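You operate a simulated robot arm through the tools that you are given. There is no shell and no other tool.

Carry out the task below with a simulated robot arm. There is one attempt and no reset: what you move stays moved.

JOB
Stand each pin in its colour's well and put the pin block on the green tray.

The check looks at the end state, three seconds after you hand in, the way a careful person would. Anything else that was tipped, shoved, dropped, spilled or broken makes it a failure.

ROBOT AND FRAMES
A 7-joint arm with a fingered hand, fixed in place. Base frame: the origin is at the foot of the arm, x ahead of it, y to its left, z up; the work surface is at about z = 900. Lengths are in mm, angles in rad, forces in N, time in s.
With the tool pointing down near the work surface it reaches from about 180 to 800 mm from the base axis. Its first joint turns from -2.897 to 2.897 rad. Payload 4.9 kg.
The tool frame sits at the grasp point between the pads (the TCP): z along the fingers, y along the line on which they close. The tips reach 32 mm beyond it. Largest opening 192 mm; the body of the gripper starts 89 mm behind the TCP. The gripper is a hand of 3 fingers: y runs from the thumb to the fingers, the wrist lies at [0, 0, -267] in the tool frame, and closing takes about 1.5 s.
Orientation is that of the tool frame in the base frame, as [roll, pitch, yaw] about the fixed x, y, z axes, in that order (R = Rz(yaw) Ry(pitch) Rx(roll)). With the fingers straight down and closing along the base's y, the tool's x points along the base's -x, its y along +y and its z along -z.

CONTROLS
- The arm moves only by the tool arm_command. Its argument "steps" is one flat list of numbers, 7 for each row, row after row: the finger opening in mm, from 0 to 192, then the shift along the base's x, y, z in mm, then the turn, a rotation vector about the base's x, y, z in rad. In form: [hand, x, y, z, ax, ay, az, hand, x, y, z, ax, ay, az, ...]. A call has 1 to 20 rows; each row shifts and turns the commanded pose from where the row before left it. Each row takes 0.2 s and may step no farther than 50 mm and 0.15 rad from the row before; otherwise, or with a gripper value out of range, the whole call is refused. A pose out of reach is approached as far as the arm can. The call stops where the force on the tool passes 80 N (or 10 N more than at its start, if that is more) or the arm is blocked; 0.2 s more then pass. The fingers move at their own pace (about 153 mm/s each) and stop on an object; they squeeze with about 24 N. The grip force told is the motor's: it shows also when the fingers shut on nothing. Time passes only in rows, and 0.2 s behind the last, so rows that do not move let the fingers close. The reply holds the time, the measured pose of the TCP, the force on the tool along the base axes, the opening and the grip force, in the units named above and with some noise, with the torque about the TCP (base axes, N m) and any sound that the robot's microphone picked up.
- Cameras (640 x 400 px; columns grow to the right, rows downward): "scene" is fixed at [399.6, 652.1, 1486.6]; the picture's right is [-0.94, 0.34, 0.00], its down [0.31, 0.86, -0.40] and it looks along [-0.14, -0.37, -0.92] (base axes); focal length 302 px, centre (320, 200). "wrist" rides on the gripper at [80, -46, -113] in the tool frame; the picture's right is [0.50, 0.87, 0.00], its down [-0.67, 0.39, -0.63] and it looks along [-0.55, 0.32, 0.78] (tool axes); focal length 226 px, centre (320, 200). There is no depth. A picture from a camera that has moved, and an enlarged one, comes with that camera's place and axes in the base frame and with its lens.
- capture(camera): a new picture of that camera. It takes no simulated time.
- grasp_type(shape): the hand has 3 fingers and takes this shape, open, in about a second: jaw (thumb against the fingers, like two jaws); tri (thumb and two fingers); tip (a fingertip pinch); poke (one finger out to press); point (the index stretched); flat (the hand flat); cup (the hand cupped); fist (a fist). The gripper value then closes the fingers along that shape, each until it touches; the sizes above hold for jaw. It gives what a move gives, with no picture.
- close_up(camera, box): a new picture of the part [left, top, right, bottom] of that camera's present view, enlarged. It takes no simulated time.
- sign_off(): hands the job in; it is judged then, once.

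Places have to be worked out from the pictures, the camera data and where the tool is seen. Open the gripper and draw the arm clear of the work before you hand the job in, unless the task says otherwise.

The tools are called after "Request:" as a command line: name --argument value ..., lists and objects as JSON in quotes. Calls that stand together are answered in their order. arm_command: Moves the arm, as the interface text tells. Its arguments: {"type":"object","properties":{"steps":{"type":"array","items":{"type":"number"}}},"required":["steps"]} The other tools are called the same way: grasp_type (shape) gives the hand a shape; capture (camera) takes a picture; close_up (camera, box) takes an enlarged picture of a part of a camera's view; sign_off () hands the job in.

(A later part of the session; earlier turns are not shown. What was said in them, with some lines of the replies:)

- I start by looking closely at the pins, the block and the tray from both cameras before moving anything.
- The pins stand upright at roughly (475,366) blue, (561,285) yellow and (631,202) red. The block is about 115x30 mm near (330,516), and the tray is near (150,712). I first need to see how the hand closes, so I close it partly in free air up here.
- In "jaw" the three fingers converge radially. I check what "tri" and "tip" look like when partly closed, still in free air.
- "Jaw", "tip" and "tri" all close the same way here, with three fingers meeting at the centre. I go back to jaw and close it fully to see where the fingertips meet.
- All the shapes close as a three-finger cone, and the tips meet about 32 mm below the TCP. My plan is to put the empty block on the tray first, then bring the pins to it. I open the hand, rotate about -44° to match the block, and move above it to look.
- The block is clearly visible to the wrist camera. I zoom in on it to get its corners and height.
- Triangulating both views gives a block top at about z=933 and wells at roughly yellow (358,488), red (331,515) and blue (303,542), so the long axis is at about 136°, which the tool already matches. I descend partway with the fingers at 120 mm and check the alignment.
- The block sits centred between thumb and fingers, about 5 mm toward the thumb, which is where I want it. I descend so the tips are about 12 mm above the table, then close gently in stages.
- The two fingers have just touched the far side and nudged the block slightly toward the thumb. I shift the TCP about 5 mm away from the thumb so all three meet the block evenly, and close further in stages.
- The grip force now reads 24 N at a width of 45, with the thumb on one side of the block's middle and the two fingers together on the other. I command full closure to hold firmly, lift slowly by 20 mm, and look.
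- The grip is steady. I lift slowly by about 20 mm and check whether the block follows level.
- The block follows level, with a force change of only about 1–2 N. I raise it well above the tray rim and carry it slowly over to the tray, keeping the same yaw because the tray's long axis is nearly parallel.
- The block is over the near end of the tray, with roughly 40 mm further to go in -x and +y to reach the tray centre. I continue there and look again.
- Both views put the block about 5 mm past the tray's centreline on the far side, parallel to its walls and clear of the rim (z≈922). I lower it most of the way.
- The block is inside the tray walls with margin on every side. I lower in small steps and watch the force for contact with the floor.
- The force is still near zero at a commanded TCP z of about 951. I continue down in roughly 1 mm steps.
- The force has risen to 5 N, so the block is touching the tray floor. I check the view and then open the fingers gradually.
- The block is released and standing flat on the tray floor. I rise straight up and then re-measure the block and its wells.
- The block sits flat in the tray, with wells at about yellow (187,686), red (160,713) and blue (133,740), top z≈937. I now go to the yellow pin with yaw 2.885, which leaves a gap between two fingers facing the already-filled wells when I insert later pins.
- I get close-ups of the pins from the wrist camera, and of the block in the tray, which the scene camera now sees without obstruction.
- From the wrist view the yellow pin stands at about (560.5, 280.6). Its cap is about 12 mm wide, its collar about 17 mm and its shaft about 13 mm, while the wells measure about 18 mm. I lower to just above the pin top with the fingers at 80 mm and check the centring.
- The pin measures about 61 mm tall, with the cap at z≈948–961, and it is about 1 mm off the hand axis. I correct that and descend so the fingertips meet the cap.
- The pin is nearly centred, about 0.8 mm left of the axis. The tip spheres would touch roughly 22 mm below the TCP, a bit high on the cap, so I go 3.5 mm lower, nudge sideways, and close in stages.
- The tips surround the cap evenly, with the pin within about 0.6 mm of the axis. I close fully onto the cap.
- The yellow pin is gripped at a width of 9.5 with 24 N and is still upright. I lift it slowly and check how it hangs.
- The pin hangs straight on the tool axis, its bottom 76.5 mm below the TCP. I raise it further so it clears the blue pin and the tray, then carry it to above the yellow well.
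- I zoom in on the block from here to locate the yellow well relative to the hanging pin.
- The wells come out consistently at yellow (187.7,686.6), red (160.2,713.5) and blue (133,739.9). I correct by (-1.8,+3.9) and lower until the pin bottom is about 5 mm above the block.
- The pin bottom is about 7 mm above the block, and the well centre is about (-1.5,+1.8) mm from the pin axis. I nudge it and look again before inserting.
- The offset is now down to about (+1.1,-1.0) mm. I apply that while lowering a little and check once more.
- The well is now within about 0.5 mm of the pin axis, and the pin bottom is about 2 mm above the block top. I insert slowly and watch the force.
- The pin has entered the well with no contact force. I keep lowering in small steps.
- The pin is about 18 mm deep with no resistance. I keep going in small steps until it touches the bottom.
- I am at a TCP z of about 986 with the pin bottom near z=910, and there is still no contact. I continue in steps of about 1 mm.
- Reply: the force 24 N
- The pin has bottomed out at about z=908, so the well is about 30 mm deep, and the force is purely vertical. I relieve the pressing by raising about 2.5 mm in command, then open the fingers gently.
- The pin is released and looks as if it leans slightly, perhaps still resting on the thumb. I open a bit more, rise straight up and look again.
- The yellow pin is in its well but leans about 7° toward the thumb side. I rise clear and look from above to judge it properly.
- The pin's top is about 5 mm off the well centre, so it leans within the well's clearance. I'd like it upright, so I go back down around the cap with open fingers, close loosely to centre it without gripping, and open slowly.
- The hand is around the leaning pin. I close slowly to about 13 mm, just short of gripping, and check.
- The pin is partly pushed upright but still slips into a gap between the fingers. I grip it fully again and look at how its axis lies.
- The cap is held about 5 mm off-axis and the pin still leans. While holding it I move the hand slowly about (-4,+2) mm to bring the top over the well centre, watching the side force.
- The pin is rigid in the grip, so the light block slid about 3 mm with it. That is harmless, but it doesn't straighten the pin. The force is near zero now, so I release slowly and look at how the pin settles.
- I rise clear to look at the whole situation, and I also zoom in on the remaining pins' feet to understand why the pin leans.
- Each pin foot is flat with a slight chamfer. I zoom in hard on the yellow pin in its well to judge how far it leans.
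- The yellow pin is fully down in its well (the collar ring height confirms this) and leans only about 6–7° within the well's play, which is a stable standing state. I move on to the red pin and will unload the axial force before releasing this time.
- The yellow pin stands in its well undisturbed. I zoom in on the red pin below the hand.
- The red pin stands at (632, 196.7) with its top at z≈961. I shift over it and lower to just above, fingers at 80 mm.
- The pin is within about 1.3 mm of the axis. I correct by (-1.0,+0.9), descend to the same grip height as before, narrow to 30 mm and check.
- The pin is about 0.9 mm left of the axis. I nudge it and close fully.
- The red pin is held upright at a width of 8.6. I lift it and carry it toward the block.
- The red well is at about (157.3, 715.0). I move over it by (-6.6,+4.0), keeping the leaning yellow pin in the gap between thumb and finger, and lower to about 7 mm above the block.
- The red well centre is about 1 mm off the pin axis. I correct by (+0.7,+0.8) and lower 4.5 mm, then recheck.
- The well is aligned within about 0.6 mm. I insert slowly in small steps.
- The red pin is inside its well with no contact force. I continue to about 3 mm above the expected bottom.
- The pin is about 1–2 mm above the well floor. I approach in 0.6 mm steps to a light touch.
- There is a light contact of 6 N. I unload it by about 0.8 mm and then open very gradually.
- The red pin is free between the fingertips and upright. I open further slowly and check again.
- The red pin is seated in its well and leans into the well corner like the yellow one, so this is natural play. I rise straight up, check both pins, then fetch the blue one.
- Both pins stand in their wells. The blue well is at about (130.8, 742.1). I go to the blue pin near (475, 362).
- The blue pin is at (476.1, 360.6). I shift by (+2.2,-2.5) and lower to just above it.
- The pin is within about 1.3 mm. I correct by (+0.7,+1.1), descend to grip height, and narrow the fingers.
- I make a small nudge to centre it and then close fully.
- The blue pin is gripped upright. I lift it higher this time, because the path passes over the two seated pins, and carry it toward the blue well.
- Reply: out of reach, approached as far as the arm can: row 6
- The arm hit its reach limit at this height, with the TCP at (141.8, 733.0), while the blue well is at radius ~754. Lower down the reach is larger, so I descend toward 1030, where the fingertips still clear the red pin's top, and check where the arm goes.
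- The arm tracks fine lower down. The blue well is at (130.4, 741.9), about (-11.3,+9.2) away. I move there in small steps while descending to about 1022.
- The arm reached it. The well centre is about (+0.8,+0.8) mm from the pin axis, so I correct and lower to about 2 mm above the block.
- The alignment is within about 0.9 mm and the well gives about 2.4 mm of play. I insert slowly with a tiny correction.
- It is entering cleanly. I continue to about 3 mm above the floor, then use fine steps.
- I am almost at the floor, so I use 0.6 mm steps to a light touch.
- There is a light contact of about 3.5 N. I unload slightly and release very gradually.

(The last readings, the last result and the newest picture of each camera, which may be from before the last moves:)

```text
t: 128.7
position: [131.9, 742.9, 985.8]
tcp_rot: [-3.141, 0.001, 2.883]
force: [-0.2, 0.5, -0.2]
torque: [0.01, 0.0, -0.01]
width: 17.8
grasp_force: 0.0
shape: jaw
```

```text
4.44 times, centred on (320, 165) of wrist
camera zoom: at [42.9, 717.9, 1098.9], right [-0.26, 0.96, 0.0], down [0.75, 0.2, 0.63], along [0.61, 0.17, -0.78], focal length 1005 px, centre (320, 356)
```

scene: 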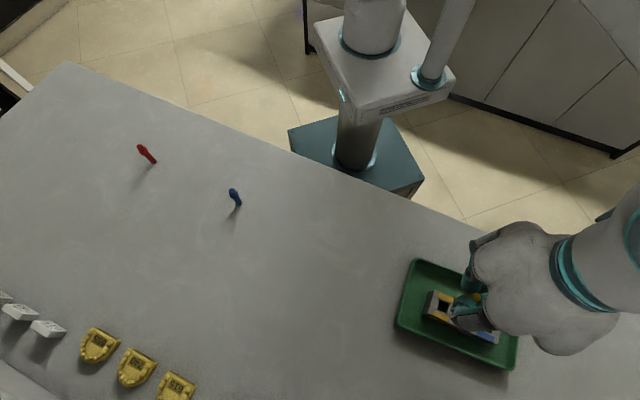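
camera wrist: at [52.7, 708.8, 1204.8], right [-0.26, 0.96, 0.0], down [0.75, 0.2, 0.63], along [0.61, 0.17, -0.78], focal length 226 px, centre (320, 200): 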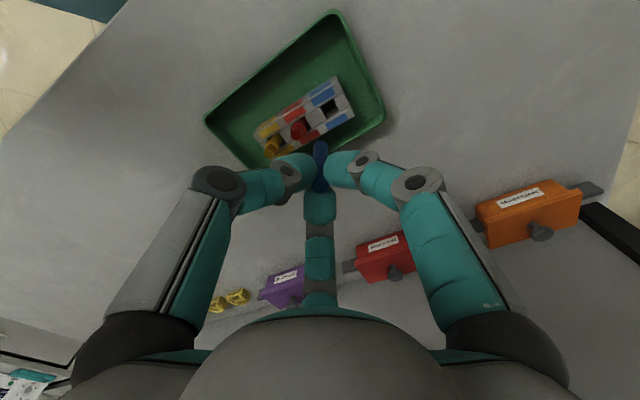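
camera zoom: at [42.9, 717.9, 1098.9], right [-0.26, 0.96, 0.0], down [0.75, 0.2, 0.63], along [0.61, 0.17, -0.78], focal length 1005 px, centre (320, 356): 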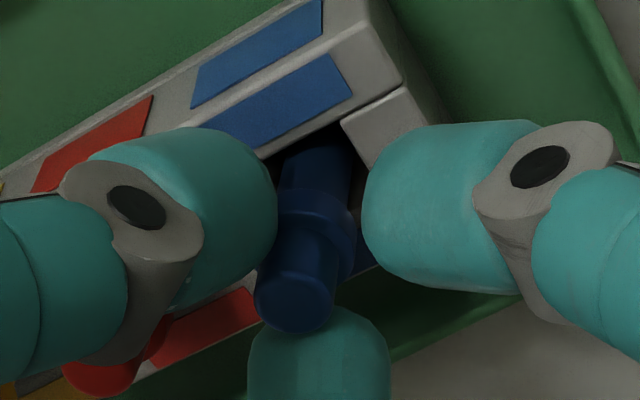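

The blue pin is free in its well and settles slightly like the others. I open a bit more and rise straight up.

Request:
arm_command --steps '[20, 0, 0, 0, 0, 0, 0, 24, 0, 0, 0, 0, 0, 0, 28, 0, 0, 0, 0, 0, 0, 32, 0, 0, 0, 0, 0, 0, 36, 0, 0, 0, 0, 0, 0, 36, 0, 0, 0, 0, 0, 0, 36, 0, 0, 5, 0, 0, 0, 36, 0, 0, 10, 0, 0, 0, 36, 0, 0, 15, 0, 0, 0, 36, 0, 0, 15, 0, 0, 0, 40, 5, -5, 15, 0, 0, 0, 50, 10, -10, 15, 0, 0, 0, 60, 15, -15, 15, 0, 0, 0, 80, 0, 0, 0, 0, 0, 0]'

Request:
capture --camera "wrist"

Request:
close_up --camera "wrist" --box '[240, 50, 400, 150]'

Request:
close_up --camera "scene" --box '[400, 255, 528, 335]'

```text
t: 131.7
position: [161.2, 710.4, 1077.2]
tcp_rot: [3.142, 0.0, 2.887]
force: [0.0, 0.3, 0.5]
torque: [0.02, 0.01, 0.01]
width: 79.7
grasp_force: 0.1
shape: jaw
```

```text
taken
camera wrist: at [72.0, 687.3, 1189.4], right [-0.26, 0.96, 0.0], down [0.75, 0.2, 0.63], along [0.61, 0.17, -0.78], focal length 226 px, centre (320, 200)
```

wrist: 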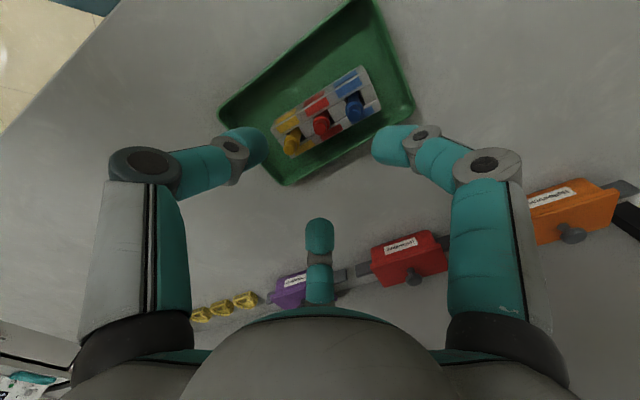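

```text
4.00 times, centred on (320, 100) of wrist
camera zoom: at [72.0, 687.3, 1189.4], right [-0.26, 0.96, 0.0], down [0.75, 0.2, 0.63], along [0.61, 0.17, -0.78], focal length 904 px, centre (320, 600)
```

zoom: 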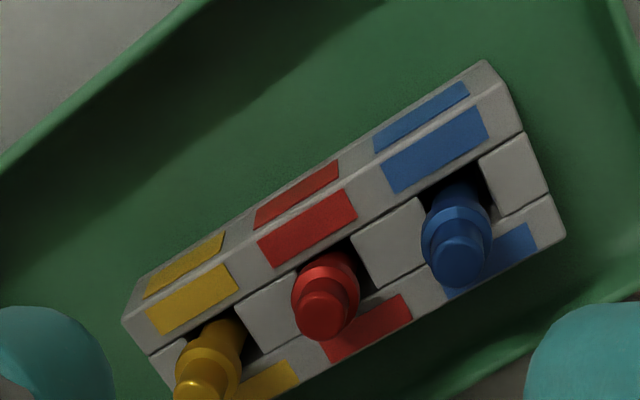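

```text
5.00 times, centred on (464, 295) of scene
camera zoom: at [399.6, 652.1, 1486.6], right [-0.94, 0.34, 0.0], down [0.31, 0.86, -0.4], along [-0.14, -0.37, -0.92], focal length 1508 px, centre (-400, -275)
```

zoom: 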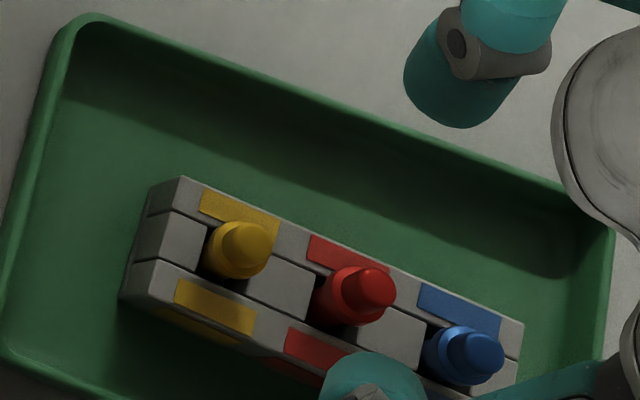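

All three pins stand in their matching wells and the block is on the tray floor. I draw the arm up and away from the work.

Request:
arm_command --steps '[100, 5, -8, 15, 0, 0, 0, 120, 10, -15, 15, 0, 0, 0, 150, 15, -22, 15, 0, 0, 0, 192, 18, -28, 15, 0, 0, 0, 192, 18, -28, 15, 0, 0, 0, 192, 18, -28, 10, 0, 0, 0, 192, 20, -28, 10, 0, 0, 0, 192, 20, -28, 5, 0, 0, 0, 192, 20, -28, 0, 0, 0, 0, 192, 20, -28, 0, 0, 0, 0, 192, 10, -20, 0, 0, 0, 0, 192, 0, -10, 0, 0, 0, 0, 192, 0, 0, 0, 0, 0, 0]'

Request:
capture --camera "scene"

Request:
close_up --camera "scene" --box '[400, 255, 528, 335]'

Request:
capture --camera "wrist"

```text
t: 134.5
position: [334.8, 438.5, 1175.2]
tcp_rot: [3.141, 0.001, 2.884]
force: [0.3, 0.1, -1.2]
torque: [0.01, 0.03, 0.03]
width: 191.5
grasp_force: 0.0
shape: jaw
```

```text
taken
```

scene: 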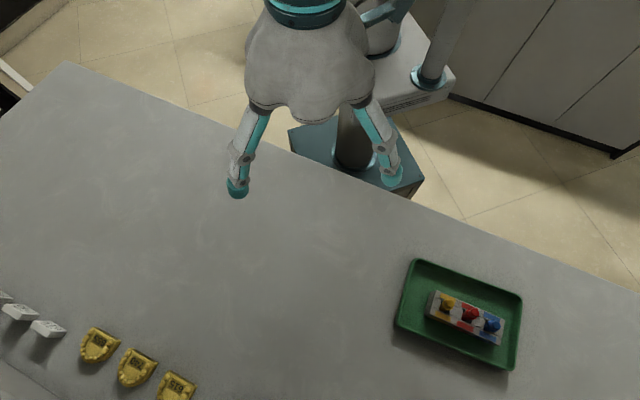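

```text
5.00 times, centred on (464, 295) of scene
camera zoom: at [399.6, 652.1, 1486.6], right [-0.94, 0.34, 0.0], down [0.31, 0.86, -0.4], along [-0.14, -0.37, -0.92], focal length 1508 px, centre (-400, -275)
```

zoom: 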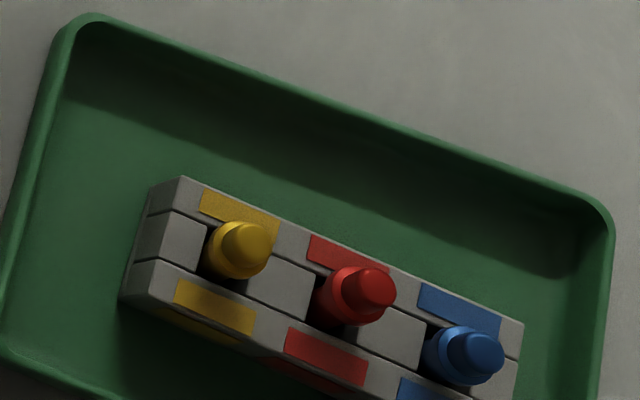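

```text
taken
camera wrist: at [246.5, 415.7, 1288.6], right [-0.26, 0.96, 0.0], down [0.75, 0.2, 0.63], along [0.61, 0.17, -0.78], focal length 226 px, centre (320, 200)
```

wrist: 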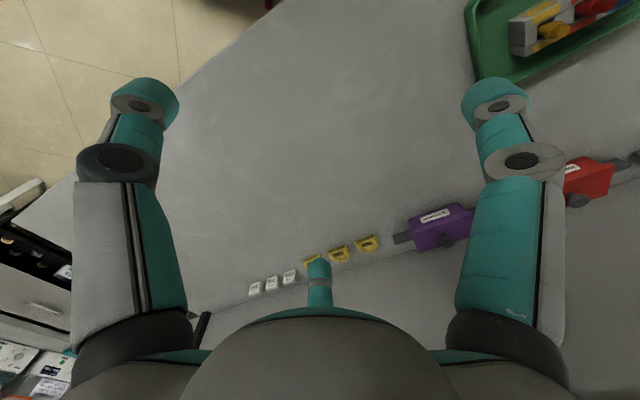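

The work area is clear and nothing else has moved. I take one last high zoom on each pin to judge how upright they stand before handing in.

Request:
close_up --camera "scene" --box '[430, 288, 466, 316]'

Request:
close_up --camera "scene" --box '[452, 298, 488, 326]'

Request:
close_up --camera "scene" --box '[474, 310, 510, 338]'

```text
14.29 times, centred on (448, 302) of scene
camera zoom: at [399.6, 652.1, 1486.6], right [-0.94, 0.34, 0.0], down [0.31, 0.86, -0.4], along [-0.14, -0.37, -0.92], focal length 4310 px, centre (-1509, -1257)
```

zoom: 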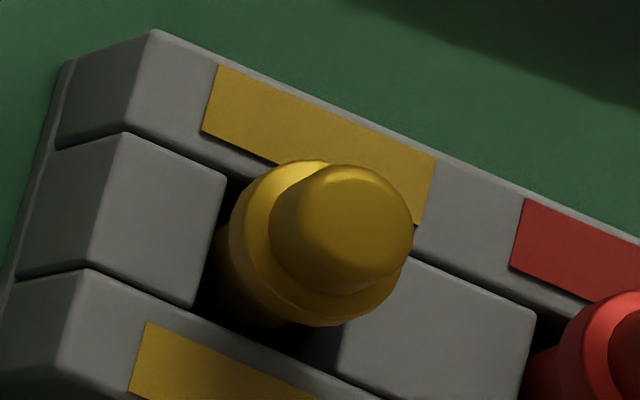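

```text
14.29 times, centred on (470, 312) of scene
camera zoom: at [399.6, 652.1, 1486.6], right [-0.94, 0.34, 0.0], down [0.31, 0.86, -0.4], along [-0.14, -0.37, -0.92], focal length 4310 px, centre (-1823, -1400)
```

zoom: 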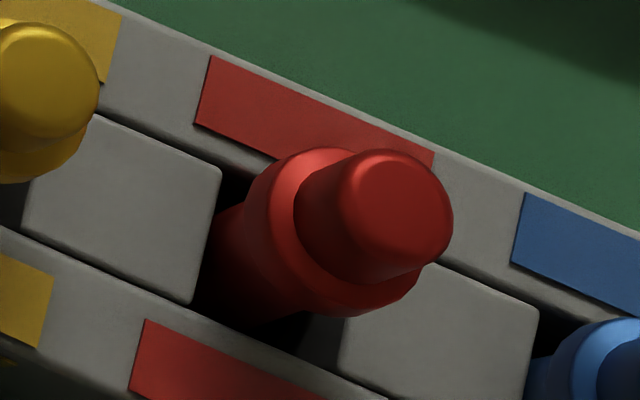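

```text
14.29 times, centred on (492, 324) of scene
camera zoom: at [399.6, 652.1, 1486.6], right [-0.94, 0.34, 0.0], down [0.31, 0.86, -0.4], along [-0.14, -0.37, -0.92], focal length 4310 px, centre (-2137, -1571)
```

zoom: 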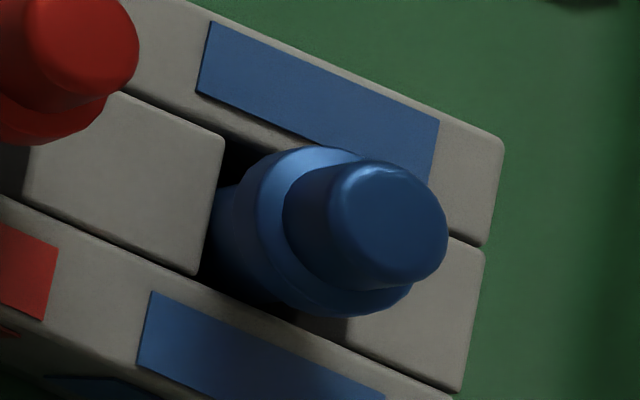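

All three pins sit fully in the wells of their own colours, with only a slight lean from the wells' play. The block is flat on the green tray, and the hand is open and clear of the work, so I hand the job in.

Request:
sign_off

```text
The job is handed in.
```

The job is handed in. The red, yellow and blue pins are each down in the well of their own colour, and the pin block sits flat on the green tray.

- **Pin lean:** all three pins lean about 6–8° in the same direction. The wells are wider than the pin shafts, and each pin settled slightly when I let go. I tried to straighten the yellow one and could not, so I left them that way. I don't know how strictly the check treats "stand".
- **Block shift:** while I was handling the yellow pin, the block slid about 3 mm within the tray.
- **Surroundings:** nothing else looked moved in the final pictures, and the hand is open and drawn clear.
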